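You operate a simulated robot arm through the tools that you are given. There is no shell and no other tool. Be economical: measure what you need, move in short steps, check, and stop when the job is done.

You run a simulated two-armed robot. Do the job below in one go: nothing can be reset, and whatever is moved stays where it is left.

TASK
Count the paste tins on the side bench top, then put as many of the sockets from the side bench top on the deck under the near table. Fetch the blue wiping pad from the front bench top and set it on the parts stand shelf. Stack the drilled block that says "Y37" from the front bench top on top of the drilled block that says "Y52". Fetch the tool pad and set it on the top of the drawer cabinet. Put one of the steel blocks from the long bench top on the long bench shelf. Take the station board and leave it on the deck under the far table. Fetch the spare foot from the middle table top and stand it on top of the blue navy pad. Put the wood block from the middle table top on the deck under the far table. Take the black bolt on the middle table top and put it away on the parts stand top. Fetch the black folded pad from the far table top and set it on top of the handwheel. Any order will do. Set down upright: station board, spare foot, black bolt.
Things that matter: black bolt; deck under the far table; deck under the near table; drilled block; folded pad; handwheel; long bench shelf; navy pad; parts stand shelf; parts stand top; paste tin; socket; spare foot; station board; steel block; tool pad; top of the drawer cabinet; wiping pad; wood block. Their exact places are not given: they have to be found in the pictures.

The check looks at the end state, three seconds after you hand in, the way a careful person would. Anything else that was tipped, shoved, dropped, spilled or broken makes it a failure.

THE ROBOT
Two 7-joint arms with fingered hands on one trunk, on a base that drives. Base frame: it is fixed to the floor where the robot stands at the start and does not move with it; the origin is under the middle of the robot, x ahead of it, y to its left, z up; the surface under the hand at the start is at about z = 0.9. Readings come in m, rad, newtons and seconds.
The left shoulder is at the start at [0.07, 0.142, 1.214], the right one opposite. With the tool pointing down near the work surface each hand reaches from about 0.42 to 0.8 m from the robot's upright axis, wherever it stands, measured 20 degrees to its own side. Places, roughly: black bolt (3x3x7 cm) [-2.7, 7, 1]; deck under the far table [-2.5, 10.3, 0.4]; deck under the near table [-2.4, 1.6, 0.4]; drilled block [-4, -1, 1]; folded pad [-2.5, 9.75, 1]; handwheel (15x15x9 cm) [-4.8, 10.5, 0.9]; long bench shelf [0.3, 8.5, 0.4]; navy pad (34x22x5 cm) [-2.2, 6.3, 1]; parts stand shelf [-6.3, 1.6, 0.3]; parts stand top [-6.3, 1.6, 0.9]; paste tin [0.75, 0.75, 1]; socket [0.5, 0.5, 1]; spare foot [-2, 6.5, 1]; station board [-2.5, 6, 1]; steel block [0.25, 8, 1]; tool pad (9x6x4 cm) [0.6, 5.5, 1.2]; top of the drawer cabinet [0.7, 10.5, 1.2]; wiping pad [-3.25, -1, 1]; wood block (12x6x5 cm) [-2.1, 6.8, 1]. Payload 3.6 kg a hand.
The TCP of each hand is the grasp point between the finger pads, 0.025 m short of the fingertips. In the tool frame z runs along the fingers and y along their closing line. The gripper opens to 0.088 m. The gripper's body begins 0.029 m behind the TCP. The gripper is a hand of 5 fingers: y runs from the thumb to the fingers, the wrist lies at [-0.013, -0.097, -0.162] in the tool frame.
Orientation is told as [roll, pitch, yaw] about the base's x, y, z axes, in that order, counted from this pose: with the fingers straight down and the wrist toward the robot, the tool's x, y and z point along [0, 1, 0], [1, 0, 0] and [0, 0, -1] of the base frame.

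THE INTERFACE
- The arms move only by the tool arm_command. It takes "left_increments", "right_increments" or both (then of equal length, played together; a hand with none holds still); each is a list that holds one entry, the list of rows, each a list of 6 numbers: the turn, a rotation vector about the tool's x, y, z in rad, then the shift along the tool's x, y, z in m. In form: [[[rx, ry, rz, x, y, z], ...]]. A call has 1 to 20 rows; each row shifts and turns the commanded pose from where the row before left it, along the tool's axes as they then stand. Rows are played at 5 a second. More than 0.05 m and 0.15 rad between two rows, and nothing of the call is played. Where a pose cannot be reached the arm comes as near as it can. A force on the tool above 40 N (or 10 N above the force at the start of the call, whichever is more), or a blocked arm, ends the call early, and 0.2 s more pass. In this call time passes only in rows, and 0.2 s behind the last. It gives the time, the measured TCP pose, the force on the tool (base axes), the opening and the grip force at its end, in the units of the frame above (readings bear some noise), with the torque about the TCP (base axes, N m) and any sound that the robot's microphone picked up.
- Cameras (640 x 400 px; columns grow to the right, rows downward): "scene" is now at [0.1288, -0.0115, 1.4233]; the picture's right is [-0.17, -0.99, -0.00], its down [-0.74, 0.12, -0.67] and it looks along [0.66, -0.11, -0.75] (base axes); focal length 267 px, centre (320, 200). "left" rides on the left gripper at [-0.059, -0.079, -0.105] in its tool frame; the picture's right is [-0.73, -0.32, 0.61], its down [0.62, -0.68, 0.38] and it looks along [0.29, 0.66, 0.70] (tool axes); focal length 234 px, centre (320, 200). "right" rides on the right gripper at [0.059, -0.079, -0.105] in its tool frame; the picture's right is [-0.73, 0.32, -0.61], its down [-0.62, -0.68, 0.38] and it looks along [-0.29, 0.66, 0.70] (tool axes); focal length 234 px, centre (320, 200).
- get_image(camera): a new picture of that camera. It takes no simulated time.
- lift_body(by): slides the trunk up (or, below 0, down) by that many m; the arms and the scene camera ride with it, the base frame stays. It gives what a move gives, with no picture.
- drive_base(legs): drives the robot by 1 to 6 legs, each [ahead, left, turn to the left] in m, m and rad, along the robot's own axes; the way and the turn of a leg run together, so that a leg with both is an arc; at most 1.5 m and 3.142 rad a leg. The arms and the cameras ride along, it lands a little off, and it stops where it bumps. It gives what a move gives.
- curl_fingers(index, middle, ring, little, thumb_bend, thumb_turn, hand): sets how far each is bent, from 0 (flat) to 1 (curled in); at 0.3 the hand is open as for a grip, at 0.7 the pads meet at the TCP. One left out holds its place. A second passes; each finger stops where it meets its share of the squeeze, and holds until it gets a number again. It is the only way to open and close the hand. It gives what a move gives, with no picture; readings hold the bend of each and the force on index, middle, ring, little, thumb and palm. thumb_turn goes from beside the hand (0) to across from the fingers (1), as for a grip.
- head_to(pan, tilt): turns the head with the scene camera to pan (to the left, within 1.501 rad either way) and tilt (down, from -0.506 to 1.204), counted from straight ahead of the robot. It gives what a move gives.
- locate(camera, pixels): for up to 12 pixels [column, row] of the newest picture of that camera ("zoom" is the newest enlarged one), the place [x, y, z] in the base frame of the surface seen there, good to about 0.002 m. It takes no simulated time.
- zoom(camera, box): a new picture of the part [left, top, right, bottom] of that camera's present view, enlarged. It takes no simulated time.
- sign_off(): hands the job in; it is judged then, once.

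Go step by step. Measure first, check grasps and placings, and put right what went wrong. The budget is 378 turns and 360 pictures, counting those below and the enlarged ones. Unless the task says otherwise, let go and move clear before handing in, and close with one line.

The tools are called as a command line: name --argument value ..., lists and objects as JSON in quotes. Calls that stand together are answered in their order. arm_command: Moves the arms, as the interface text tells. Its arguments: {"type":"object","properties":{"left_increments":{"type":"array"},"right_increments":{"type":"array"}},"required":[]} The other tools are called the same way: lift_body (by) slides the trunk up or down; curl_fingers (index, middle, ring, little, thumb_bend, thumb_turn, hand) moves the fingers one by one; drive_base (legs) drives the base; head_to (pan, tilt) turns the head that bears the scene camera; get_image (camera) takes a picture; locate (camera, pixels) gives the place of the surface under pixels of a picture; zoom (camera, box) takes an enlarged picture of a part of a camera's view; sign_off () hands the job in.

At the start:

```text
time_s: 0.0
left_tcp_pos: [0.4105, 0.0108, 1.1347]
left_orientation: [-0.001, -0.001, 0.003]
left_ft_force: [0.4, -0.6, 0.1]
left_wrist_torque: [-0.01, -0.02, 0.02]
left_gripper_width: 0.0876
left_grasp_force: 0.0
left_shape: jaw
left_bend: [0.3, 0.3, 0.3, 0.3, 0.3, 0.98]
left_finger forces: [0.0, 0.0, 0.0, 0.0, 0.0, 0.0]
right_tcp_pos: [0.4086, -0.4013, 1.098]
right_orientation: [0.0, -0.002, 0.002]
right_ft_force: [0.1, -0.1, 0.0]
right_wrist_torque: [0.01, 0.0, 0.02]
right_gripper_width: 0.0877
right_grasp_force: 0.0
right_shape: jaw
right_bend: [0.3, 0.3, 0.3, 0.3, 0.3, 0.98]
right_finger forces: [0.1, 0.0, 0.0, 0.1, 0.0, 0.0]
trunk travel left (down, up): [-0.75, 0.19]
robot x, y, heading: [0.0017, -0.0025, -0.002]
head pan, tilt: [-0.166, 0.843]
```

scene: 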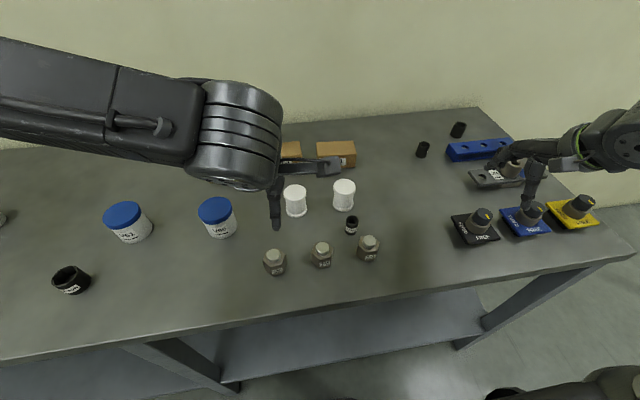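
right: 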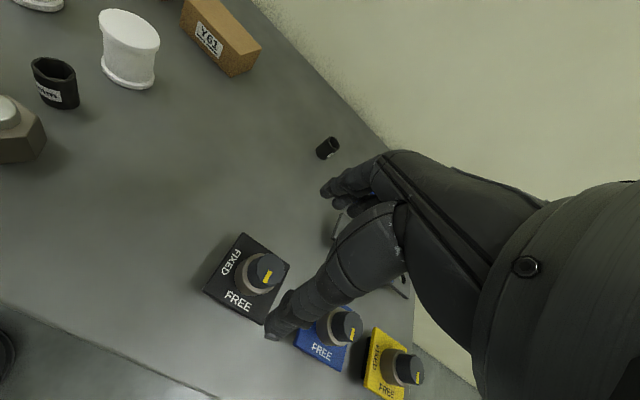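
left: 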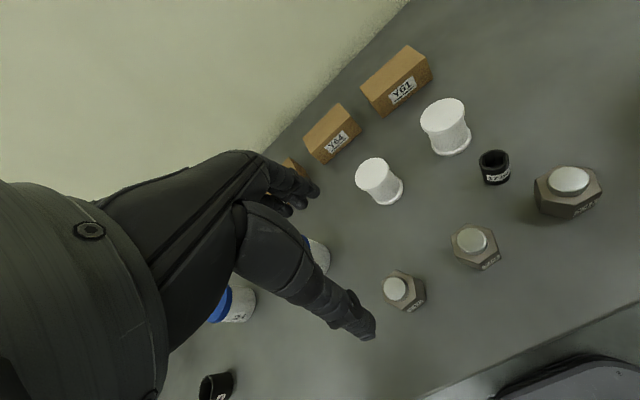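

The opening picture shows blue-lidded tins, black sockets, white spools and more on the bench. I'll look left along the bench to see all the tins and sockets.

head_to --pan 0.6 --tilt 0.7

get_image --camera "scene"

```text
time_s: 1.1
left_tcp_pos: [0.4101, 0.01, 1.1347]
left_orientation: [0.0, -0.001, 0.002]
left_ft_force: [0.4, -0.4, 0.0]
left_wrist_torque: [0.04, 0.01, 0.03]
left_gripper_width: 0.0879
left_grasp_force: 0.1
left_shape: jaw
left_bend: [0.3, 0.3, 0.3, 0.3, 0.3, 0.98]
left_finger forces: [0.0, 0.0, 0.1, 0.1, 0.0, 0.1]
right_tcp_pos: [0.4087, -0.4026, 1.0988]
right_orientation: [0.001, 0.0, 0.002]
right_ft_force: [1.0, 0.0, -0.5]
right_wrist_torque: [0.03, 0.0, 0.0]
right_gripper_width: 0.0875
right_grasp_force: 0.0
right_shape: jaw
right_bend: [0.3, 0.3, 0.3, 0.3, 0.3, 0.98]
right_finger forces: [0.0, 0.0, 0.0, 0.0, 0.1, 0.0]
trunk travel left (down, up): [-0.75, 0.19]
robot x, y, heading: [-0.0017, 0.0014, 0.002]
head pan, tilt: [0.6, 0.7]
```

```text
356 pictures are left
```

scene: 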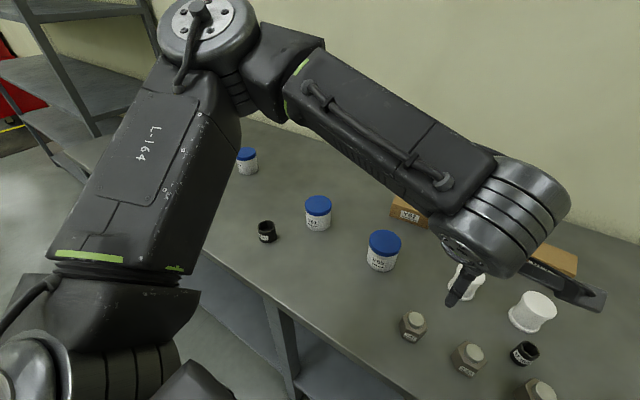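

Three blue-lidded tins show at (245,160), (318,212), (383,250), with the arm blocking part of the view. I'll back away to see the whole bench.

drive_base --legs '[[-0.8, 0, 0]]'

head_to --pan 0.45 --tilt 0.4

get_image --camera "scene"

head_to --pan -0.4 --tilt 0.4

get_image --camera "scene"

head_to --pan 1.4 --tilt 0.3

get_image --camera "scene"

```text
time_s: 5.3
left_tcp_pos: [-0.373, 0.0108, 1.1344]
left_orientation: [-0.001, 0.0, -0.001]
left_ft_force: [0.0, 0.7, -0.2]
left_wrist_torque: [-0.02, 0.0, 0.01]
left_gripper_width: 0.0878
left_grasp_force: 0.1
left_shape: jaw
left_bend: [0.3, 0.3, 0.3, 0.3, 0.3, 0.98]
left_finger forces: [0.0, 0.0, 0.0, 0.0, 0.0, 0.0]
right_tcp_pos: [-0.3751, -0.4026, 1.097]
right_orientation: [-0.001, -0.001, -0.002]
right_ft_force: [0.4, -0.2, 0.4]
right_wrist_torque: [-0.01, 0.0, 0.03]
right_gripper_width: 0.0875
right_grasp_force: 0.2
right_shape: jaw
right_bend: [0.3, 0.3, 0.3, 0.3, 0.3, 0.98]
right_finger forces: [0.1, 0.1, 0.0, 0.1, 0.1, 0.0]
trunk travel left (down, up): [-0.75, 0.19]
robot x, y, heading: [-0.7867, 0.0019, 0.001]
head pan, tilt: [0.6, 0.7]
```

```text
time_s: 6.1
left_tcp_pos: [-0.3732, 0.0095, 1.1355]
left_orientation: [-0.002, 0.0, -0.003]
left_ft_force: [0.1, -0.3, 1.1]
left_wrist_torque: [0.0, 0.0, 0.04]
left_gripper_width: 0.0877
left_grasp_force: 0.1
left_shape: jaw
left_bend: [0.3, 0.3, 0.3, 0.3, 0.3, 0.98]
left_finger forces: [0.1, 0.1, 0.0, 0.0, 0.0, 0.0]
right_tcp_pos: [-0.3756, -0.4012, 1.098]
right_orientation: [0.0, 0.0, -0.001]
right_ft_force: [0.2, 0.2, 0.1]
right_wrist_torque: [-0.01, -0.03, -0.01]
right_gripper_width: 0.0879
right_grasp_force: 0.1
right_shape: jaw
right_bend: [0.3, 0.3, 0.3, 0.3, 0.3, 0.98]
right_finger forces: [0.1, 0.0, 0.0, 0.0, 0.0, 0.0]
trunk travel left (down, up): [-0.75, 0.19]
robot x, y, heading: [-0.7845, 0.0026, -0.005]
head pan, tilt: [0.45, 0.4]
```

```text
355 pictures are left
```

scene: 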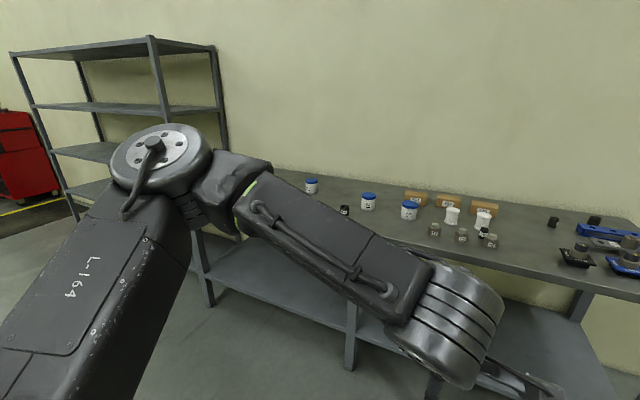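

```text
time_s: 7.3
left_tcp_pos: [-0.3726, 0.0102, 1.1354]
left_orientation: [0.0, 0.0, -0.002]
left_ft_force: [-0.4, 0.4, 0.4]
left_wrist_torque: [0.01, 0.0, 0.02]
left_gripper_width: 0.0879
left_grasp_force: 0.0
left_shape: jaw
left_bend: [0.3, 0.3, 0.3, 0.3, 0.3, 0.98]
left_finger forces: [0.0, 0.0, 0.0, 0.1, 0.0, 0.0]
right_tcp_pos: [-0.3747, -0.403, 1.0973]
right_orientation: [0.0, 0.001, -0.002]
right_ft_force: [-1.0, -0.3, 0.0]
right_wrist_torque: [0.01, -0.02, -0.02]
right_gripper_width: 0.0879
right_grasp_force: 0.0
right_shape: jaw
right_bend: [0.3, 0.3, 0.3, 0.3, 0.3, 0.98]
right_finger forces: [0.0, 0.0, 0.0, 0.0, 0.0, 0.0]
trunk travel left (down, up): [-0.75, 0.19]
robot x, y, heading: [-0.7845, -0.0014, -0.002]
head pan, tilt: [-0.4, 0.4]
```

```text
354 pictures are left
```

scene: 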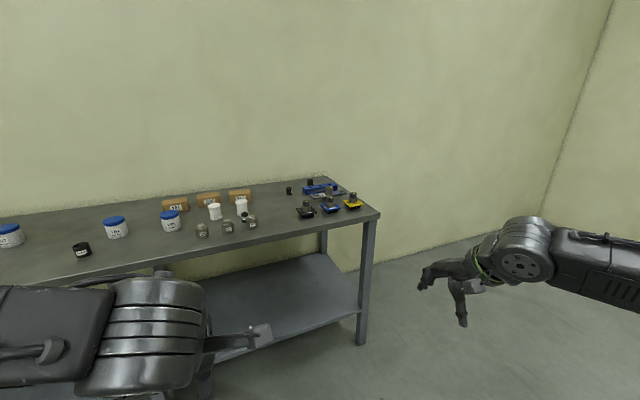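

```text
time_s: 9.1
left_tcp_pos: [-0.3722, 0.0106, 1.1339]
left_orientation: [0.0, -0.001, -0.002]
left_ft_force: [0.6, -0.4, 0.5]
left_wrist_torque: [-0.03, 0.01, 0.0]
left_gripper_width: 0.0877
left_grasp_force: 0.0
left_shape: jaw
left_bend: [0.3, 0.3, 0.3, 0.3, 0.3, 0.98]
left_finger forces: [0.0, 0.0, 0.0, 0.1, 0.1, 0.0]
right_tcp_pos: [-0.3755, -0.4018, 1.0989]
right_orientation: [0.001, 0.0, 0.0]
right_ft_force: [0.2, -0.3, 0.5]
right_wrist_torque: [0.01, 0.02, -0.02]
right_gripper_width: 0.0879
right_grasp_force: 0.1
right_shape: jaw
right_bend: [0.3, 0.3, 0.3, 0.3, 0.3, 0.98]
right_finger forces: [0.1, 0.0, 0.0, 0.0, 0.0, 0.1]
trunk travel left (down, up): [-0.75, 0.19]
robot x, y, heading: [-0.7816, 0.0036, -0.01]
head pan, tilt: [1.4, 0.3]
```

```text
353 pictures are left
```

scene: 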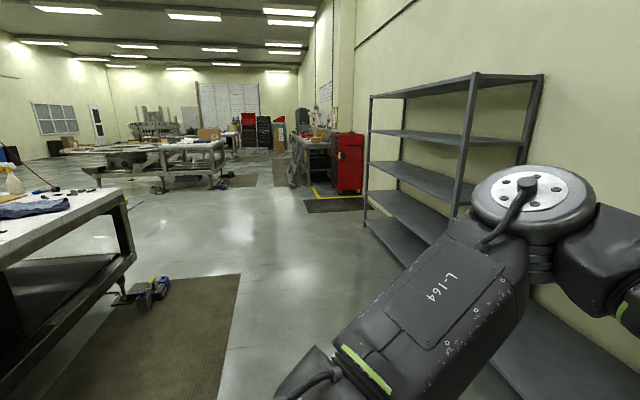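

Three tins so far, and a second socket candidate near the blue rail; the bench's left end was hidden by the arm. I'll sidestep left and look back along it.

drive_base --legs '[[0.0, 1.0, 0]]'

head_to --pan -0.5 --tilt 0.45

get_image --camera "scene"

head_to --pan 0.0 --tilt 0.45

get_image --camera "scene"

```text
time_s: 14.3
left_tcp_pos: [-0.3679, 1.0045, 1.133]
left_orientation: [0.0, -0.001, -0.007]
left_ft_force: [0.8, 0.7, 1.0]
left_wrist_torque: [-0.04, -0.02, -0.03]
left_gripper_width: 0.0872
left_grasp_force: 0.1
left_shape: jaw
left_bend: [0.3, 0.3, 0.3, 0.3, 0.3, 0.98]
left_finger forces: [0.0, 0.0, 0.0, 0.1, 0.0, 0.0]
right_tcp_pos: [-0.3727, 0.5917, 1.0977]
right_orientation: [0.0, 0.001, -0.008]
right_ft_force: [-0.4, 0.4, -0.1]
right_wrist_torque: [-0.04, 0.02, -0.01]
right_gripper_width: 0.088
right_grasp_force: 0.0
right_shape: jaw
right_bend: [0.3, 0.3, 0.3, 0.3, 0.3, 0.98]
right_finger forces: [0.1, 0.0, 0.1, 0.0, 0.1, 0.0]
trunk travel left (down, up): [-0.75, 0.19]
robot x, y, heading: [-0.7774, 0.998, -0.005]
head pan, tilt: [1.4, 0.3]
```

```text
time_s: 16.1
left_tcp_pos: [-0.3663, 1.0062, 1.1343]
left_orientation: [-0.001, -0.001, -0.008]
left_ft_force: [0.0, -0.8, -0.6]
left_wrist_torque: [0.03, 0.02, -0.02]
left_gripper_width: 0.0875
left_grasp_force: 0.0
left_shape: jaw
left_bend: [0.3, 0.3, 0.3, 0.3, 0.3, 0.98]
left_finger forces: [0.1, 0.1, 0.1, 0.0, 0.0, 0.0]
right_tcp_pos: [-0.3724, 0.5915, 1.097]
right_orientation: [0.001, 0.0, -0.006]
right_ft_force: [-0.2, 0.3, 0.3]
right_wrist_torque: [0.02, -0.02, 0.01]
right_gripper_width: 0.0878
right_grasp_force: 0.0
right_shape: jaw
right_bend: [0.3, 0.3, 0.3, 0.3, 0.3, 0.98]
right_finger forces: [0.0, 0.1, 0.0, 0.0, 0.1, 0.1]
trunk travel left (down, up): [-0.75, 0.19]
robot x, y, heading: [-0.7808, 0.9997, -0.006]
head pan, tilt: [-0.499, 0.45]
```

```text
352 pictures are left
```

scene: 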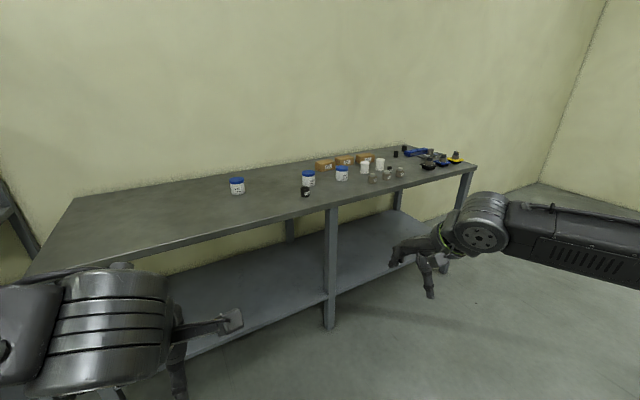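

```text
time_s: 17.1
left_tcp_pos: [-0.3678, 1.0042, 1.134]
left_orientation: [-0.001, 0.0, -0.006]
left_ft_force: [-0.8, -0.2, -0.2]
left_wrist_torque: [0.01, -0.04, 0.0]
left_gripper_width: 0.0877
left_grasp_force: 0.0
left_shape: jaw
left_bend: [0.3, 0.3, 0.3, 0.3, 0.3, 0.98]
left_finger forces: [0.0, 0.0, 0.1, 0.0, 0.1, 0.0]
right_tcp_pos: [-0.3729, 0.5934, 1.0973]
right_orientation: [0.0, 0.0, -0.008]
right_ft_force: [0.7, 0.4, -0.1]
right_wrist_torque: [-0.01, -0.01, 0.0]
right_gripper_width: 0.0877
right_grasp_force: 0.1
right_shape: jaw
right_bend: [0.3, 0.3, 0.3, 0.3, 0.3, 0.98]
right_finger forces: [0.1, 0.0, 0.1, 0.0, 0.0, 0.0]
trunk travel left (down, up): [-0.75, 0.19]
robot x, y, heading: [-0.7801, 0.999, -0.011]
head pan, tilt: [0.0, 0.45]
```

```text
351 pictures are left
```

scene: 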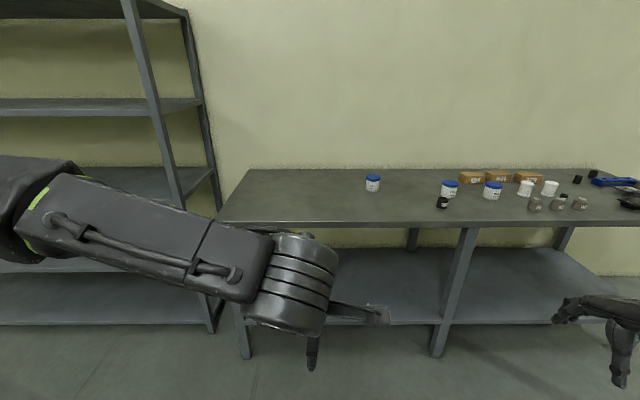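

The bench is open to its left end, so three blue-lidded tins. I'll drive nearer and zoom to read labels and tell which black cups are sockets.

drive_base --legs '[[0.0, -0.9, 0], [0.72, 0, 0]]'

head_to --pan 0.0 --tilt 0.7

get_image --camera "scene"

zoom --camera "scene" --box '[320, 100, 640, 300]'

zoom --camera "scene" --box '[0, 100, 320, 300]'

```text
time_s: 25.3
left_tcp_pos: [0.3496, 0.1114, 1.135]
left_orientation: [0.001, 0.001, -0.005]
left_ft_force: [0.5, -0.3, 0.3]
left_wrist_torque: [-0.02, 0.03, -0.03]
left_gripper_width: 0.088
left_grasp_force: 0.0
left_shape: jaw
left_bend: [0.3, 0.3, 0.3, 0.3, 0.3, 0.98]
left_finger forces: [0.1, 0.0, 0.0, 0.0, 0.0, 0.1]
right_tcp_pos: [0.346, -0.3009, 1.0979]
right_orientation: [0.0, 0.001, -0.005]
right_ft_force: [-0.2, -0.5, -0.6]
right_wrist_torque: [-0.01, 0.0, -0.03]
right_gripper_width: 0.0877
right_grasp_force: 0.0
right_shape: jaw
right_bend: [0.3, 0.3, 0.3, 0.3, 0.3, 0.98]
right_finger forces: [0.1, 0.0, 0.0, 0.0, 0.0, 0.1]
trunk travel left (down, up): [-0.75, 0.19]
robot x, y, heading: [-0.0618, 0.1039, -0.003]
head pan, tilt: [0.0, 0.45]
```

```text
time_s: 26.1
left_tcp_pos: [0.3507, 0.1115, 1.134]
left_orientation: [0.0, -0.001, -0.006]
left_ft_force: [-0.1, 0.4, 0.4]
left_wrist_torque: [0.02, -0.03, -0.05]
left_gripper_width: 0.0877
left_grasp_force: 0.1
left_shape: jaw
left_bend: [0.3, 0.3, 0.3, 0.3, 0.3, 0.98]
left_finger forces: [0.0, 0.0, 0.0, 0.0, 0.1, 0.0]
right_tcp_pos: [0.346, -0.3, 1.0976]
right_orientation: [0.001, 0.001, -0.007]
right_ft_force: [1.1, 0.7, 0.5]
right_wrist_torque: [0.02, 0.02, 0.01]
right_gripper_width: 0.0874
right_grasp_force: 0.1
right_shape: jaw
right_bend: [0.3, 0.3, 0.3, 0.3, 0.3, 0.98]
right_finger forces: [0.0, 0.0, 0.1, 0.0, 0.0, 0.1]
trunk travel left (down, up): [-0.75, 0.19]
robot x, y, heading: [-0.0592, 0.1047, 0.0]
head pan, tilt: [0.0, 0.7]
```

```text
350 pictures are left
```

scene: 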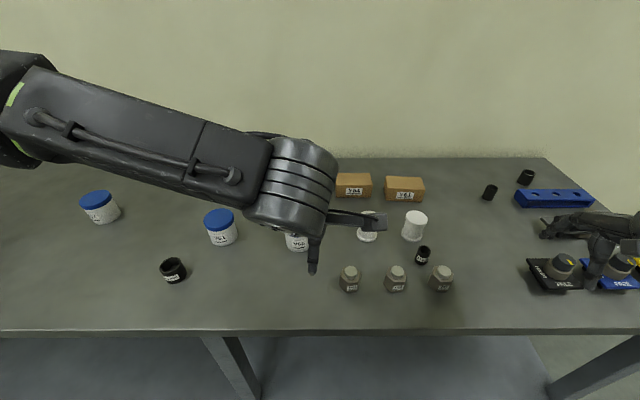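

```text
2.00 times, centred on (480, 200) of scene
```

zoom: 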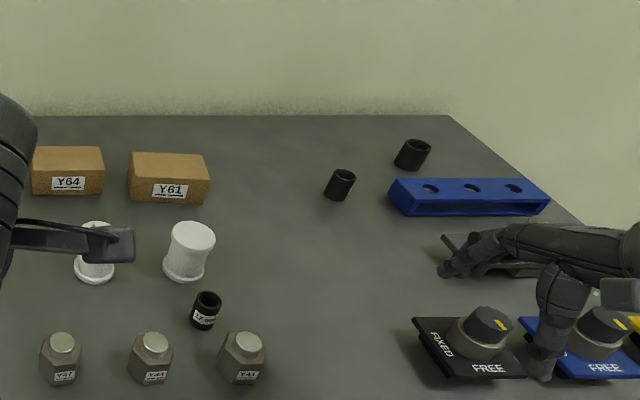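

```text
2.00 times, centred on (160, 200) of scene
```

zoom: 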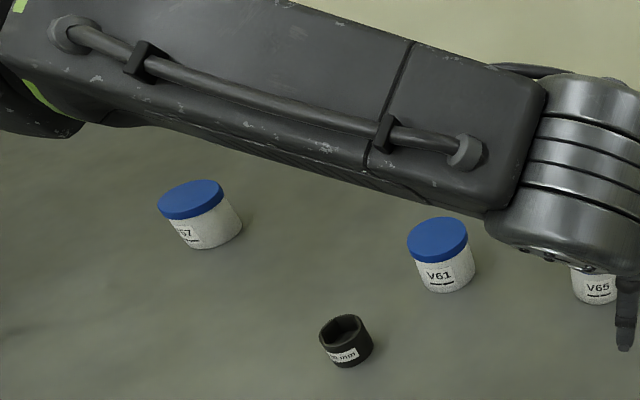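

Four black sockets: (173,270), (423,255), (490,192), (525,177); three tins, so three sockets to move. I'll locate them.

locate --camera "scene" --pixels '[[173, 262], [173, 280], [423, 248], [422, 262], [490, 186], [487, 199], [525, 171], [522, 184], [600, 200], [413, 218], [395, 270], [440, 272]]'

get_image --camera "right"

```text
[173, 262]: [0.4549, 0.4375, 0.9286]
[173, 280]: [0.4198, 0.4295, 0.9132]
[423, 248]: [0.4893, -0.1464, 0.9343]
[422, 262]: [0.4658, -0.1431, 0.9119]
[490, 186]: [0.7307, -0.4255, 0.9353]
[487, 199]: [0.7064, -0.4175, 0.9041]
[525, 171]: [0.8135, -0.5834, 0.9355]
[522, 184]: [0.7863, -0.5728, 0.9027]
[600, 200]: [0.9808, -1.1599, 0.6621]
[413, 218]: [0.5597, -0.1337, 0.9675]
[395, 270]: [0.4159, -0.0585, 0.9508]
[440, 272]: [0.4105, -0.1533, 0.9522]
```

```text
347 pictures are left
```

right: 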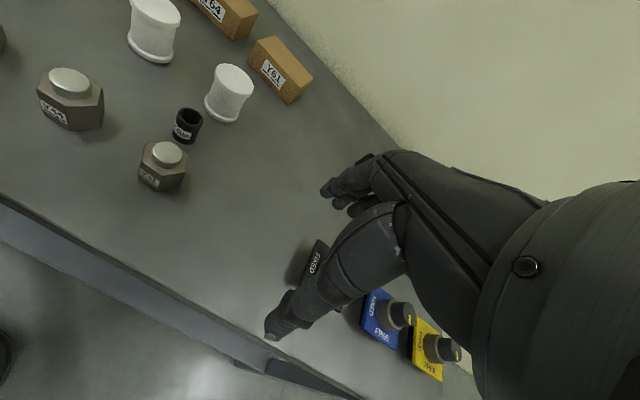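

Left socket centre is near (0.435,0.432), top about 0.938, well isolated. I'll bring the left hand above it and look.

arm_command --left_increments '[[[0, 0, 0, 0.046, 0.012, 0], [0, 0, 0, 0.046, 0.012, 0], [0, 0, 0, 0.046, 0.012, 0], [0, 0, 0, 0.046, 0.012, 0], [0, 0, 0, 0.046, 0.012, 0], [0, 0, 0, 0.046, 0.012, 0], [0, 0, 0, 0.046, 0.012, 0], [0, 0, 0, 0, 0, 0.04], [0, 0, 0, 0, 0, 0.04], [0, 0, 0, 0, 0, 0.04]]]'

get_image --camera "left"

get_image --camera "scene"

```text
time_s: 28.3
left_tcp_pos: [0.4348, 0.4335, 1.0137]
left_orientation: [0.0, -0.001, -0.005]
left_ft_force: [0.0, 0.4, -0.4]
left_wrist_torque: [-0.01, -0.01, 0.01]
left_gripper_width: 0.0878
left_grasp_force: 0.1
left_shape: jaw
left_bend: [0.3, 0.3, 0.3, 0.3, 0.3, 0.98]
left_finger forces: [0.0, 0.0, 0.1, 0.0, 0.0, 0.1]
right_tcp_pos: [0.346, -0.3, 1.0991]
right_orientation: [-0.001, -0.001, -0.006]
right_ft_force: [0.3, -1.7, 0.4]
right_wrist_torque: [0.01, -0.03, 0.0]
right_gripper_width: 0.0879
right_grasp_force: 0.0
right_shape: jaw
right_bend: [0.3, 0.3, 0.3, 0.3, 0.3, 0.98]
right_finger forces: [0.0, 0.0, 0.1, 0.1, 0.0, 0.0]
trunk travel left (down, up): [-0.75, 0.19]
robot x, y, heading: [-0.0615, 0.1052, -0.007]
head pan, tilt: [0.0, 0.7]
```

```text
346 pictures are left
```

left: 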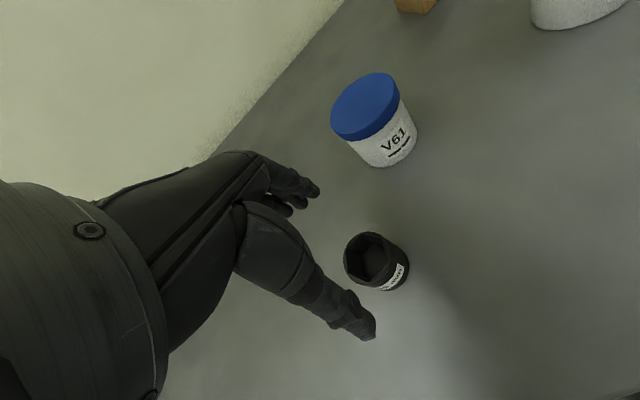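

```text
345 pictures are left
```

scene: 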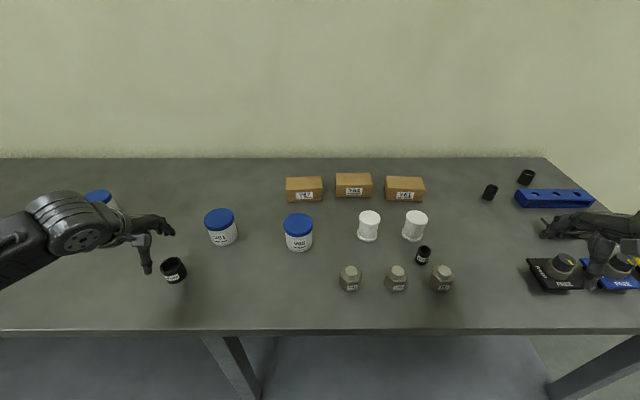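

The predicted TCP-drop point at pixel (378,265) matches the socket at (375,262). Descending and closing.

arm_command --left_increments '[[[0, 0, 0, 0, 0, 0.03], [0, 0, 0, 0, 0, 0.03], [0, 0, 0, 0, 0, 0.025]]]'

curl_fingers --hand "left" --index 0.75 --middle 0.75 --ring 0.75 --little 0.75 --thumb_bend 0.75

get_image --camera "left"

```text
time_s: 29.1
left_tcp_pos: [0.4368, 0.433, 0.9278]
left_orientation: [0.001, -0.001, -0.004]
left_ft_force: [-0.8, 0.1, 0.1]
left_wrist_torque: [-0.01, -0.02, -0.01]
left_gripper_width: 0.0878
left_grasp_force: 0.1
left_shape: jaw
left_bend: [0.3, 0.3, 0.3, 0.3, 0.3, 0.98]
left_finger forces: [0.0, 0.0, 0.0, 0.0, 0.1, 0.1]
right_tcp_pos: [0.3469, -0.3015, 1.0976]
right_orientation: [-0.001, 0.001, -0.007]
right_ft_force: [-0.8, 0.1, 0.0]
right_wrist_torque: [0.01, -0.01, 0.04]
right_gripper_width: 0.0875
right_grasp_force: 0.0
right_shape: jaw
right_bend: [0.3, 0.3, 0.3, 0.3, 0.3, 0.98]
right_finger forces: [0.0, 0.0, 0.1, 0.0, 0.2, 0.1]
trunk travel left (down, up): [-0.75, 0.19]
robot x, y, heading: [-0.0612, 0.1018, -0.012]
head pan, tilt: [0.0, 0.7]
```

```text
time_s: 30.1
left_tcp_pos: [0.4367, 0.4328, 0.9294]
left_orientation: [0.0, 0.0, -0.005]
left_ft_force: [1.3, -0.3, 2.9]
left_wrist_torque: [0.02, -0.14, 0.0]
left_gripper_width: 0.036
left_grasp_force: 22.4
left_shape: fingers
left_bend: [0.57, 0.61, 0.73, 0.75, 0.53, 0.94]
left_finger forces: [9.7, 8.8, 4.8, 0.1, 21.1, 0.0]
right_tcp_pos: [0.3463, -0.3017, 1.0978]
right_orientation: [0.0, 0.0, -0.006]
right_ft_force: [0.3, -0.3, -0.1]
right_wrist_torque: [0.02, -0.01, 0.0]
right_gripper_width: 0.0876
right_grasp_force: 0.1
right_shape: jaw
right_bend: [0.3, 0.3, 0.3, 0.3, 0.3, 0.98]
right_finger forces: [0.0, 0.0, 0.1, 0.1, 0.0, 0.1]
trunk travel left (down, up): [-0.75, 0.19]
robot x, y, heading: [-0.0565, 0.1007, -0.005]
head pan, tilt: [0.0, 0.7]
```

```text
344 pictures are left
```

left: 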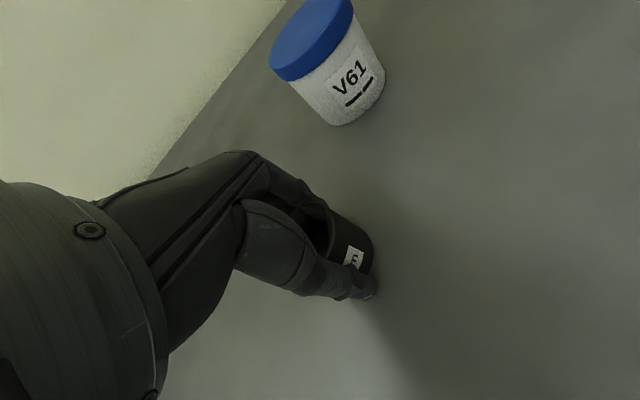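

The socket is gripped (22 N). I'll lift it, then shift the robot right so the right hand can reach the far socket at (0.72,-0.42).

arm_command --left_increments '[[[0, 0, 0, 0, 0, -0.04], [0, 0, 0, 0, 0, -0.05], [0, 0, 0, 0, 0, -0.05], [0, 0, 0, 0, 0, -0.04]]]'

drive_base --legs '[[0, -0.27, 0], [0.1, 0, 0]]'

get_image --camera "scene"

get_image --camera "left"

```text
time_s: 31.1
left_tcp_pos: [0.4338, 0.4336, 1.1095]
left_orientation: [0.001, -0.001, -0.006]
left_ft_force: [0.1, -0.4, -1.1]
left_wrist_torque: [0.0, -0.01, 0.0]
left_gripper_width: 0.0355
left_grasp_force: 20.8
left_shape: fingers
left_bend: [0.57, 0.61, 0.73, 0.75, 0.53, 0.94]
left_finger forces: [8.7, 8.6, 4.2, 0.1, 19.9, 0.1]
right_tcp_pos: [0.3463, -0.3016, 1.0988]
right_orientation: [-0.001, 0.0, -0.005]
right_ft_force: [-0.2, -0.9, 0.5]
right_wrist_torque: [0.02, 0.01, -0.01]
right_gripper_width: 0.0878
right_grasp_force: 0.0
right_shape: jaw
right_bend: [0.3, 0.3, 0.3, 0.3, 0.3, 0.98]
right_finger forces: [0.0, 0.1, 0.0, 0.0, 0.0, 0.0]
trunk travel left (down, up): [-0.75, 0.19]
robot x, y, heading: [-0.0595, 0.1046, -0.007]
head pan, tilt: [0.0, 0.7]
```

```text
time_s: 33.7
left_tcp_pos: [0.5335, 0.166, 1.1075]
left_orientation: [-0.001, 0.0, -0.002]
left_ft_force: [1.0, 0.0, -2.3]
left_wrist_torque: [-0.02, -0.02, 0.02]
left_gripper_width: 0.0357
left_grasp_force: 20.5
left_shape: fingers
left_bend: [0.57, 0.61, 0.73, 0.75, 0.53, 0.94]
left_finger forces: [8.7, 8.7, 4.3, 0.1, 19.7, 0.1]
right_tcp_pos: [0.4466, -0.5695, 1.0981]
right_orientation: [0.001, -0.001, -0.006]
right_ft_force: [1.0, -0.4, -0.2]
right_wrist_torque: [-0.03, 0.03, -0.05]
right_gripper_width: 0.0877
right_grasp_force: 0.1
right_shape: jaw
right_bend: [0.3, 0.3, 0.3, 0.3, 0.3, 0.98]
right_finger forces: [0.1, 0.0, 0.0, 0.0, 0.0, 0.1]
trunk travel left (down, up): [-0.75, 0.19]
robot x, y, heading: [0.038, -0.1639, -0.002]
head pan, tilt: [0.0, 0.7]
```

```text
343 pictures are left
```

scene: 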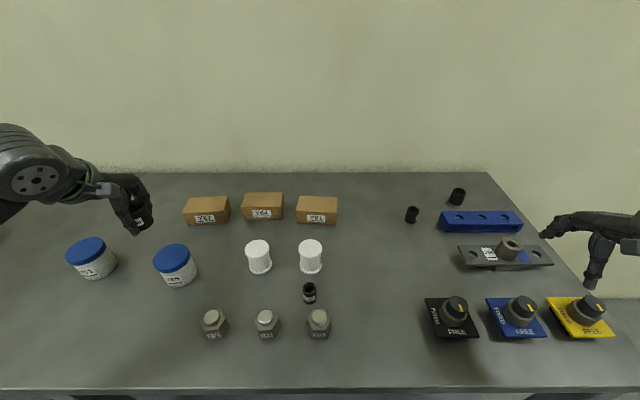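

```text
342 pictures are left
```

left: 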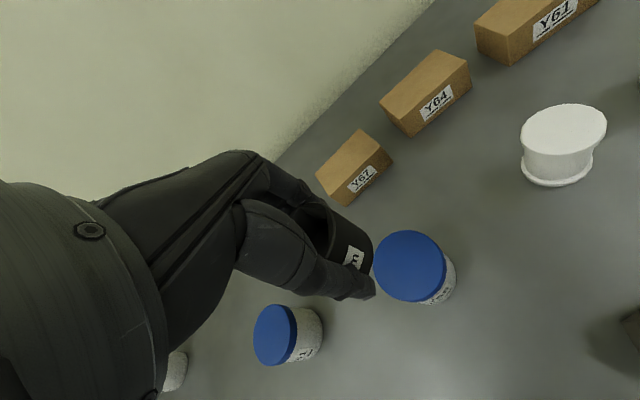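

The left hand holds its socket. I'll zoom on the two far black cylinders to confirm they are sockets and fix positions.

zoom --camera "scene" --box '[384, 160, 544, 260]'

locate --camera "zoom" --pixels '[[112, 190], [112, 200], [108, 245], [90, 220], [135, 225], [295, 118], [290, 165], [296, 128], [230, 210], [310, 260]]'

```text
4.00 times, centred on (464, 210) of scene
```

zoom: 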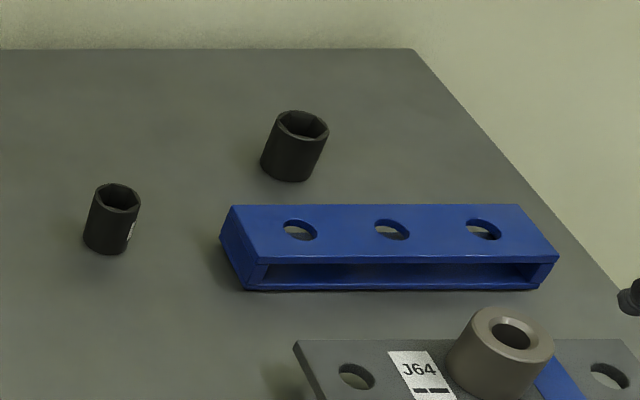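

```text
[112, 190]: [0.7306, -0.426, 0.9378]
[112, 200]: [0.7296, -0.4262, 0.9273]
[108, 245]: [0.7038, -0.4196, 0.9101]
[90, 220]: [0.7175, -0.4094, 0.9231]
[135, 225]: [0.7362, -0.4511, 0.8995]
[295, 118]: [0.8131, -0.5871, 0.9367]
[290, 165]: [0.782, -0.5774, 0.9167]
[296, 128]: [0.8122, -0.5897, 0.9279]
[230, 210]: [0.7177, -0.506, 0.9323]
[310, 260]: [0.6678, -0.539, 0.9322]
```

Both are hex-socket cylinders; the nearer is at (0.717,-0.425). Moving the right hand above it.

arm_command --right_increments '[[[0, 0, 0, 0.024, 0.045, 0], [0, 0, 0, 0.024, 0.045, 0], [0, 0, 0, 0.024, 0.045, 0], [0, 0, 0, 0.024, 0.045, 0], [0, 0, 0, 0.024, 0.045, 0], [0, 0, 0, 0.024, 0.045, 0], [0, 0, 0, 0, 0, 0.04], [0, 0, 0, 0, 0, 0.04]]]'

get_image --camera "right"

get_image --camera "scene"

```text
refused: row 1 steps farther than a row can; nothing moved
```

```text
340 pictures are left
```

right: 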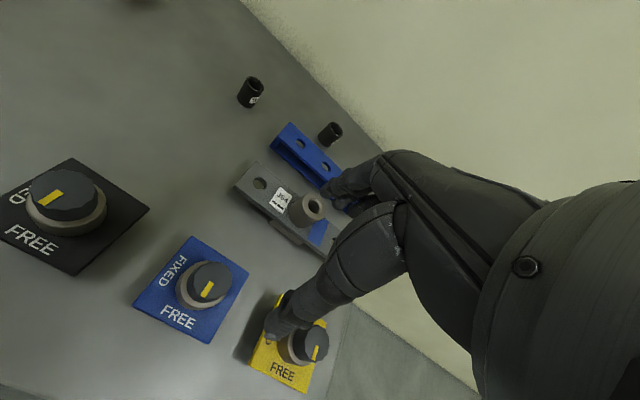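

```text
339 pictures are left
```

scene: 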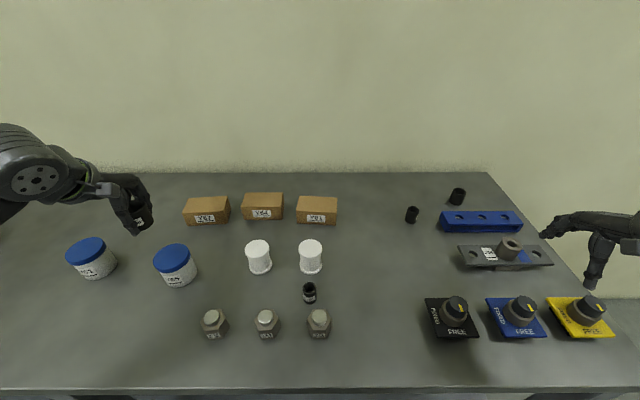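

The shift norm exceeded 0.05; I'll use 7 smaller rows.

arm_command --right_increments '[[[0, 0, 0, 0.0206, 0.0386, 0], [0, 0, 0, 0.0206, 0.0386, 0], [0, 0, 0, 0.0206, 0.0386, 0], [0, 0, 0, 0.0206, 0.0386, 0], [0, 0, 0, 0.0206, 0.0386, 0], [0, 0, 0, 0.0206, 0.0386, 0], [0, 0, 0, 0.0206, 0.0386, 0], [0, 0, 0, 0, 0, 0.04], [0, 0, 0, 0, 0, 0.04]]]'

get_image --camera "right"

```text
time_s: 35.7
left_tcp_pos: [0.5354, 0.1654, 1.1084]
left_orientation: [0.0, 0.001, -0.005]
left_ft_force: [0.4, -0.3, -2.4]
left_wrist_torque: [-0.03, 0.0, 0.03]
left_gripper_width: 0.0355
left_grasp_force: 20.7
left_shape: fingers
left_bend: [0.57, 0.62, 0.73, 0.75, 0.53, 0.94]
left_finger forces: [8.6, 8.6, 4.3, 0.1, 19.7, 0.1]
right_tcp_pos: [0.7172, -0.4258, 1.0172]
right_orientation: [-0.002, 0.001, -0.003]
right_ft_force: [-0.1, 0.0, -0.9]
right_wrist_torque: [-0.02, 0.03, 0.01]
right_gripper_width: 0.0879
right_grasp_force: 0.1
right_shape: jaw
right_bend: [0.3, 0.3, 0.3, 0.3, 0.3, 0.98]
right_finger forces: [0.0, 0.0, 0.0, 0.0, 0.0, 0.0]
trunk travel left (down, up): [-0.75, 0.19]
robot x, y, heading: [0.0369, -0.1668, -0.007]
head pan, tilt: [0.0, 0.7]
```

```text
338 pictures are left
```

right: 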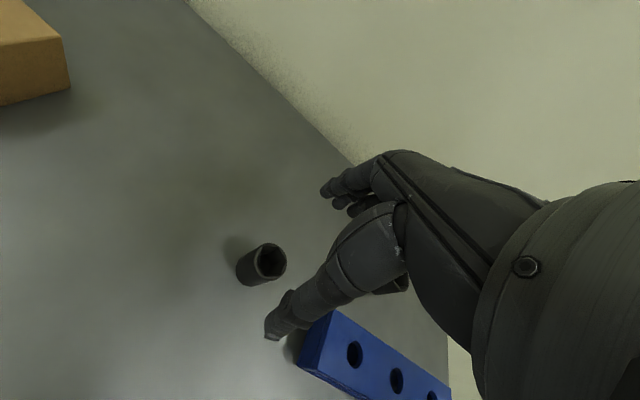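

Socket at (268,258) matches the predicted drop pixel. Descending and gripping.

arm_command --right_increments '[[[0, 0, 0, 0, 0, 0.03], [0, 0, 0, 0, 0, 0.03], [0, 0, 0, 0, 0, 0.028]]]'

curl_fingers --hand "right" --index 0.75 --middle 0.75 --ring 0.75 --little 0.75 --thumb_bend 0.75

arm_command --right_increments '[[[0, 0, 0, 0, 0, -0.05], [0, 0, 0, 0, 0, -0.05], [0, 0, 0, 0, 0, -0.05], [0, 0, 0, 0, 0, -0.03]]]'

get_image --camera "right"

```text
time_s: 36.5
left_tcp_pos: [0.5337, 0.1657, 1.1085]
left_orientation: [0.001, -0.001, -0.004]
left_ft_force: [1.0, 0.5, -2.3]
left_wrist_torque: [-0.05, -0.01, -0.02]
left_gripper_width: 0.0358
left_grasp_force: 20.2
left_shape: fingers
left_bend: [0.57, 0.62, 0.73, 0.75, 0.53, 0.94]
left_finger forces: [8.5, 8.5, 4.2, 0.0, 19.7, 0.0]
right_tcp_pos: [0.7174, -0.4285, 0.9282]
right_orientation: [-0.002, 0.0, -0.005]
right_ft_force: [0.0, -0.4, 0.3]
right_wrist_torque: [0.02, -0.03, -0.02]
right_gripper_width: 0.0876
right_grasp_force: 0.1
right_shape: jaw
right_bend: [0.3, 0.3, 0.3, 0.3, 0.3, 0.98]
right_finger forces: [0.0, 0.0, 0.1, 0.0, 0.0, 0.0]
trunk travel left (down, up): [-0.75, 0.19]
robot x, y, heading: [0.0382, -0.1623, -0.003]
head pan, tilt: [0.0, 0.7]
```

```text
time_s: 37.5
left_tcp_pos: [0.5346, 0.1658, 1.1088]
left_orientation: [0.0, 0.001, -0.005]
left_ft_force: [0.2, 0.1, -1.8]
left_wrist_torque: [-0.04, -0.01, -0.01]
left_gripper_width: 0.0355
left_grasp_force: 20.6
left_shape: fingers
left_bend: [0.57, 0.62, 0.73, 0.75, 0.53, 0.94]
left_finger forces: [8.5, 8.7, 4.1, 0.1, 19.7, 0.0]
right_tcp_pos: [0.7162, -0.4289, 0.9285]
right_orientation: [0.0, 0.001, -0.005]
right_ft_force: [-0.5, 0.1, 0.1]
right_wrist_torque: [0.0, -0.01, -0.02]
right_gripper_width: 0.0221
right_grasp_force: 15.8
right_shape: fingers
right_bend: [0.72, 0.72, 0.75, 0.75, 0.59, 0.95]
right_finger forces: [9.6, 7.1, 0.0, 0.0, 15.3, 0.0]
trunk travel left (down, up): [-0.75, 0.19]
robot x, y, heading: [0.0395, -0.1665, -0.004]
head pan, tilt: [0.0, 0.7]
```

```text
time_s: 38.5
left_tcp_pos: [0.5341, 0.1656, 1.1078]
left_orientation: [0.0, -0.001, -0.004]
left_ft_force: [0.1, -0.4, -1.9]
left_wrist_torque: [-0.02, -0.01, 0.03]
left_gripper_width: 0.0358
left_grasp_force: 20.2
left_shape: fingers
left_bend: [0.57, 0.62, 0.73, 0.75, 0.53, 0.94]
left_finger forces: [8.5, 8.5, 4.2, 0.0, 19.6, 0.0]
right_tcp_pos: [0.7177, -0.4298, 1.1075]
right_orientation: [-0.001, 0.0, -0.005]
right_ft_force: [0.3, -0.6, 0.4]
right_wrist_torque: [-0.02, -0.02, 0.06]
right_gripper_width: 0.0219
right_grasp_force: 15.7
right_shape: fingers
right_bend: [0.72, 0.72, 0.75, 0.75, 0.59, 0.95]
right_finger forces: [9.8, 7.1, 0.0, 0.0, 15.1, 0.0]
trunk travel left (down, up): [-0.75, 0.19]
robot x, y, heading: [0.0387, -0.1634, -0.003]
head pan, tilt: [0.0, 0.7]
```

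```text
337 pictures are left
```

right: 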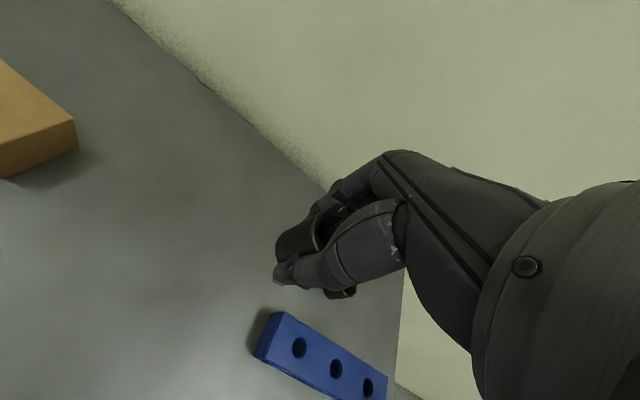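

Both sockets are held. I'll pull the right hand in, back off, turn toward the near table and look.

arm_command --right_increments '[[[0, 0, 0, 0, -0.045, 0], [0, 0, 0, 0, -0.045, 0], [0, 0, 0, 0, -0.045, 0], [0, 0, 0, 0, -0.045, 0], [0, 0, 0, 0, -0.045, 0]]]' --left_increments '[[[0, 0, 0, 0, -0.01, 0], [0, 0, 0, 0, -0.01, 0], [0, 0, 0, 0, -0.01, 0], [0, 0, 0, 0, -0.01, 0], [0, 0, 0, 0, -0.01, 0]]]'

drive_base --legs '[[-0.85, 0, 0], [0, 0, 2.4]]'

head_to --pan 0.0 --tilt 0.35

get_image --camera "scene"

```text
time_s: 39.7
left_tcp_pos: [0.4813, 0.1663, 1.1089]
left_orientation: [0.0, -0.001, -0.006]
left_ft_force: [0.5, 0.3, -1.8]
left_wrist_torque: [0.01, -0.01, 0.03]
left_gripper_width: 0.0356
left_grasp_force: 21.3
left_shape: fingers
left_bend: [0.57, 0.62, 0.73, 0.75, 0.53, 0.94]
left_finger forces: [8.6, 8.6, 4.2, 0.0, 19.8, 0.1]
right_tcp_pos: [0.4897, -0.4253, 1.1128]
right_orientation: [0.0, 0.001, -0.005]
right_ft_force: [0.2, -0.1, -0.5]
right_wrist_torque: [0.0, -0.06, 0.01]
right_gripper_width: 0.0216
right_grasp_force: 16.3
right_shape: fingers
right_bend: [0.72, 0.73, 0.75, 0.75, 0.59, 0.95]
right_finger forces: [9.8, 7.1, 0.1, 0.0, 15.2, 0.0]
trunk travel left (down, up): [-0.75, 0.19]
robot x, y, heading: [0.0399, -0.1675, -0.008]
head pan, tilt: [0.0, 0.7]
```

```text
time_s: 49.8
left_tcp_pos: [-1.3513, -0.092, 1.1073]
left_orientation: [0.003, -0.001, 2.375]
left_ft_force: [0.0, 0.6, -1.3]
left_wrist_torque: [-0.01, -0.01, -0.03]
left_gripper_width: 0.0351
left_grasp_force: 19.8
left_shape: fingers
left_bend: [0.57, 0.62, 0.74, 0.75, 0.53, 0.94]
left_finger forces: [8.0, 8.4, 4.1, 0.1, 18.6, 0.0]
right_tcp_pos: [-0.9478, 0.3403, 1.1121]
right_orientation: [0.001, 0.0, 2.373]
right_ft_force: [0.1, 0.4, -0.7]
right_wrist_torque: [0.01, 0.0, 0.03]
right_gripper_width: 0.021
right_grasp_force: 15.3
right_shape: fingers
right_bend: [0.72, 0.73, 0.75, 0.75, 0.59, 0.95]
right_finger forces: [9.8, 7.0, 0.0, 0.0, 14.6, 0.1]
trunk travel left (down, up): [-0.75, 0.19]
robot x, y, heading: [-0.8045, -0.16, 2.369]
head pan, tilt: [0.0, 0.7]
```

```text
time_s: 50.7
left_tcp_pos: [-1.3506, -0.0915, 1.1081]
left_orientation: [0.001, 0.001, 2.374]
left_ft_force: [0.1, 0.7, -1.8]
left_wrist_torque: [0.02, 0.0, 0.0]
left_gripper_width: 0.0351
left_grasp_force: 20.0
left_shape: fingers
left_bend: [0.57, 0.62, 0.74, 0.75, 0.53, 0.94]
left_finger forces: [8.0, 8.4, 4.2, 0.0, 18.6, 0.0]
right_tcp_pos: [-0.9481, 0.3414, 1.1123]
right_orientation: [-0.001, 0.001, 2.375]
right_ft_force: [-0.5, 0.4, 0.7]
right_wrist_torque: [0.01, 0.01, -0.01]
right_gripper_width: 0.021
right_grasp_force: 15.4
right_shape: fingers
right_bend: [0.72, 0.73, 0.75, 0.75, 0.59, 0.95]
right_finger forces: [9.7, 6.9, 0.0, 0.0, 14.7, 0.0]
trunk travel left (down, up): [-0.75, 0.19]
robot x, y, heading: [-0.8039, -0.1593, 2.368]
head pan, tilt: [0.0, 0.351]
```

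```text
336 pictures are left
```

scene: 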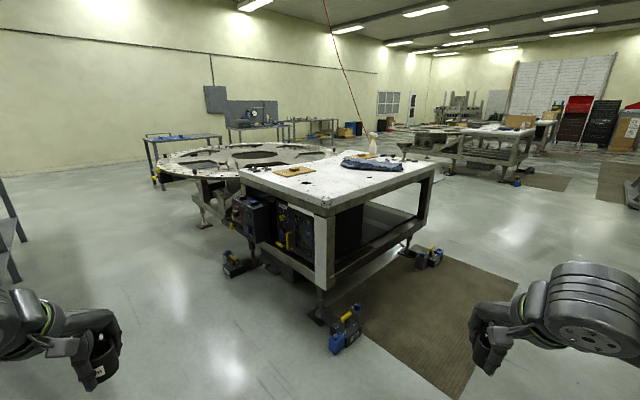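

The near table's east side looks open with a deck at about (380,255). I'll measure its corners and the deck.

locate --camera "scene" --pixels '[[330, 200], [430, 168], [240, 168], [333, 285], [420, 232], [370, 255], [385, 240], [400, 215], [345, 325], [430, 255], [375, 225], [355, 235]]'

zoom --camera "scene" --box '[220, 140, 460, 290]'

```text
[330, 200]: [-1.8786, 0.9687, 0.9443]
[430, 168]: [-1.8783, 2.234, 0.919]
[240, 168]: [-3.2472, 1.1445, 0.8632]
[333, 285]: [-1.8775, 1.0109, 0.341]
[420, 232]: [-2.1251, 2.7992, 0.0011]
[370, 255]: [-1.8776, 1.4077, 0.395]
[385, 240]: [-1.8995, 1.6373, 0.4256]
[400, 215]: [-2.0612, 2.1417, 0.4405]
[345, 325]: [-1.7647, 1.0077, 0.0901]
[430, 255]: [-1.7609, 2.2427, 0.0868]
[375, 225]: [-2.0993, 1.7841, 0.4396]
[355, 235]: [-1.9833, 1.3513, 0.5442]
```

```text
2.67 times, centred on (340, 215) of scene
```

zoom: 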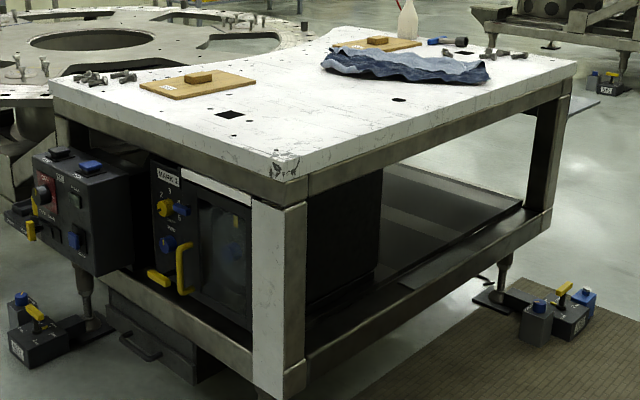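

Deck is at z≈0.44 with the opening y≈1.5–2.15 on the east face (x=-1.88). I'll bring the hands closer together and drive round to face it.

arm_command --left_increments '[[[0, 0, 0, -0.04, 0, 0], [0, 0, 0, -0.04, 0, 0], [0, 0, 0, -0.04, 0, 0], [0, 0, 0, -0.04, 0, 0]]]' --right_increments '[[[0, 0, 0, 0.0225, 0, 0], [0, 0, 0, 0.0225, 0, 0], [0, 0, 0, 0.0225, 0, 0], [0, 0, 0, 0.0225, 0, 0]]]'

drive_base --legs '[[0, 0, 0.773], [0, -1.0, 0], [0, -1.03, 0], [0.2, 0, 0]]'

get_image --camera "scene"

```text
time_s: 51.7
left_tcp_pos: [-1.2411, 0.0249, 1.1063]
left_orientation: [0.001, 0.001, 2.374]
left_ft_force: [0.1, 0.3, -2.3]
left_wrist_torque: [0.03, 0.01, 0.0]
left_gripper_width: 0.0352
left_grasp_force: 19.5
left_shape: fingers
left_bend: [0.57, 0.62, 0.74, 0.75, 0.53, 0.94]
left_finger forces: [7.8, 8.3, 4.0, 0.0, 18.4, 0.1]
right_tcp_pos: [-1.0106, 0.2806, 1.1101]
right_orientation: [-0.001, 0.002, 2.372]
right_ft_force: [0.0, 0.4, -1.4]
right_wrist_torque: [-0.02, 0.0, -0.02]
right_gripper_width: 0.0212
right_grasp_force: 15.7
right_shape: fingers
right_bend: [0.73, 0.73, 0.75, 0.75, 0.59, 0.95]
right_finger forces: [9.7, 7.1, 0.0, 0.0, 14.6, 0.0]
trunk travel left (down, up): [-0.75, 0.19]
robot x, y, heading: [-0.8032, -0.1577, 2.374]
head pan, tilt: [0.0, 0.351]
```

```text
time_s: 65.0
left_tcp_pos: [-1.459, 1.6941, 1.109]
left_orientation: [-0.001, -0.003, -3.126]
left_ft_force: [-0.7, 0.7, -1.5]
left_wrist_torque: [0.0, 0.01, 0.0]
left_gripper_width: 0.0349
left_grasp_force: 19.0
left_shape: fingers
left_bend: [0.57, 0.62, 0.74, 0.75, 0.53, 0.94]
left_finger forces: [8.0, 8.4, 4.0, 0.0, 18.2, 0.1]
right_tcp_pos: [-1.4754, 2.0378, 1.114]
right_orientation: [-0.003, -0.001, -3.127]
right_ft_force: [0.0, -0.9, -0.8]
right_wrist_torque: [0.04, 0.06, -0.03]
right_gripper_width: 0.0211
right_grasp_force: 15.8
right_shape: fingers
right_bend: [0.73, 0.73, 0.75, 0.75, 0.59, 0.95]
right_finger forces: [9.4, 7.1, 0.1, 0.0, 14.5, 0.0]
trunk travel left (down, up): [-0.75, 0.19]
robot x, y, heading: [-1.027, 1.8791, -3.124]
head pan, tilt: [0.0, 0.351]
```

```text
334 pictures are left
```

scene: 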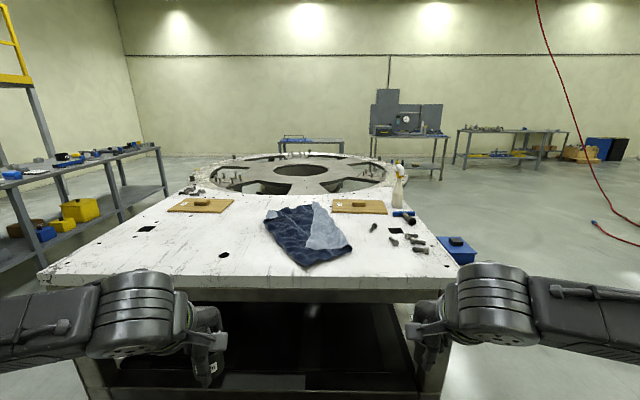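

Position is good. I'll lower the trunk by 0.58 outside the table and look inside.

lift_body --by -0.58

get_image --camera "scene"

locate --camera "scene" --pixels '[[320, 300], [320, 260], [260, 260], [380, 260], [320, 200], [440, 250], [300, 330], [340, 280], [290, 240], [400, 300]]'

```text
refused: -0.58 is not a number from -0.4 to 0.4
```

```text
333 pictures are left
```

scene: 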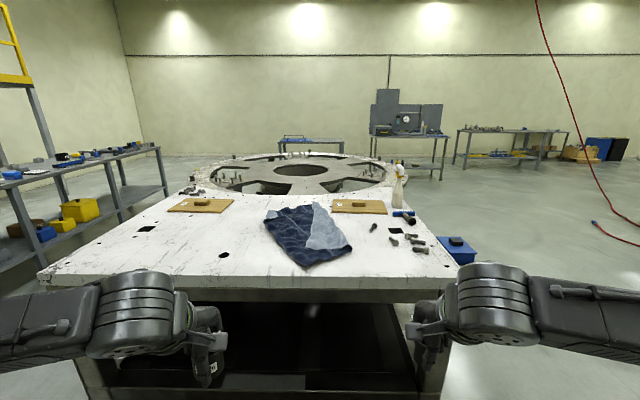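

```text
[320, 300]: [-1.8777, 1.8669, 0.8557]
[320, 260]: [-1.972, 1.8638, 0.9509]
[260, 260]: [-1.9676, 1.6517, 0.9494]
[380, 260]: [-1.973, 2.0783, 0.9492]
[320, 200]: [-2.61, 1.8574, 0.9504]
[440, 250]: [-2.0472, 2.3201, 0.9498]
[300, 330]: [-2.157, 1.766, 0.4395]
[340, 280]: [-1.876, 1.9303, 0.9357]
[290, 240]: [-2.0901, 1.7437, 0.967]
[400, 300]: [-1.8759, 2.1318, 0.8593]
```

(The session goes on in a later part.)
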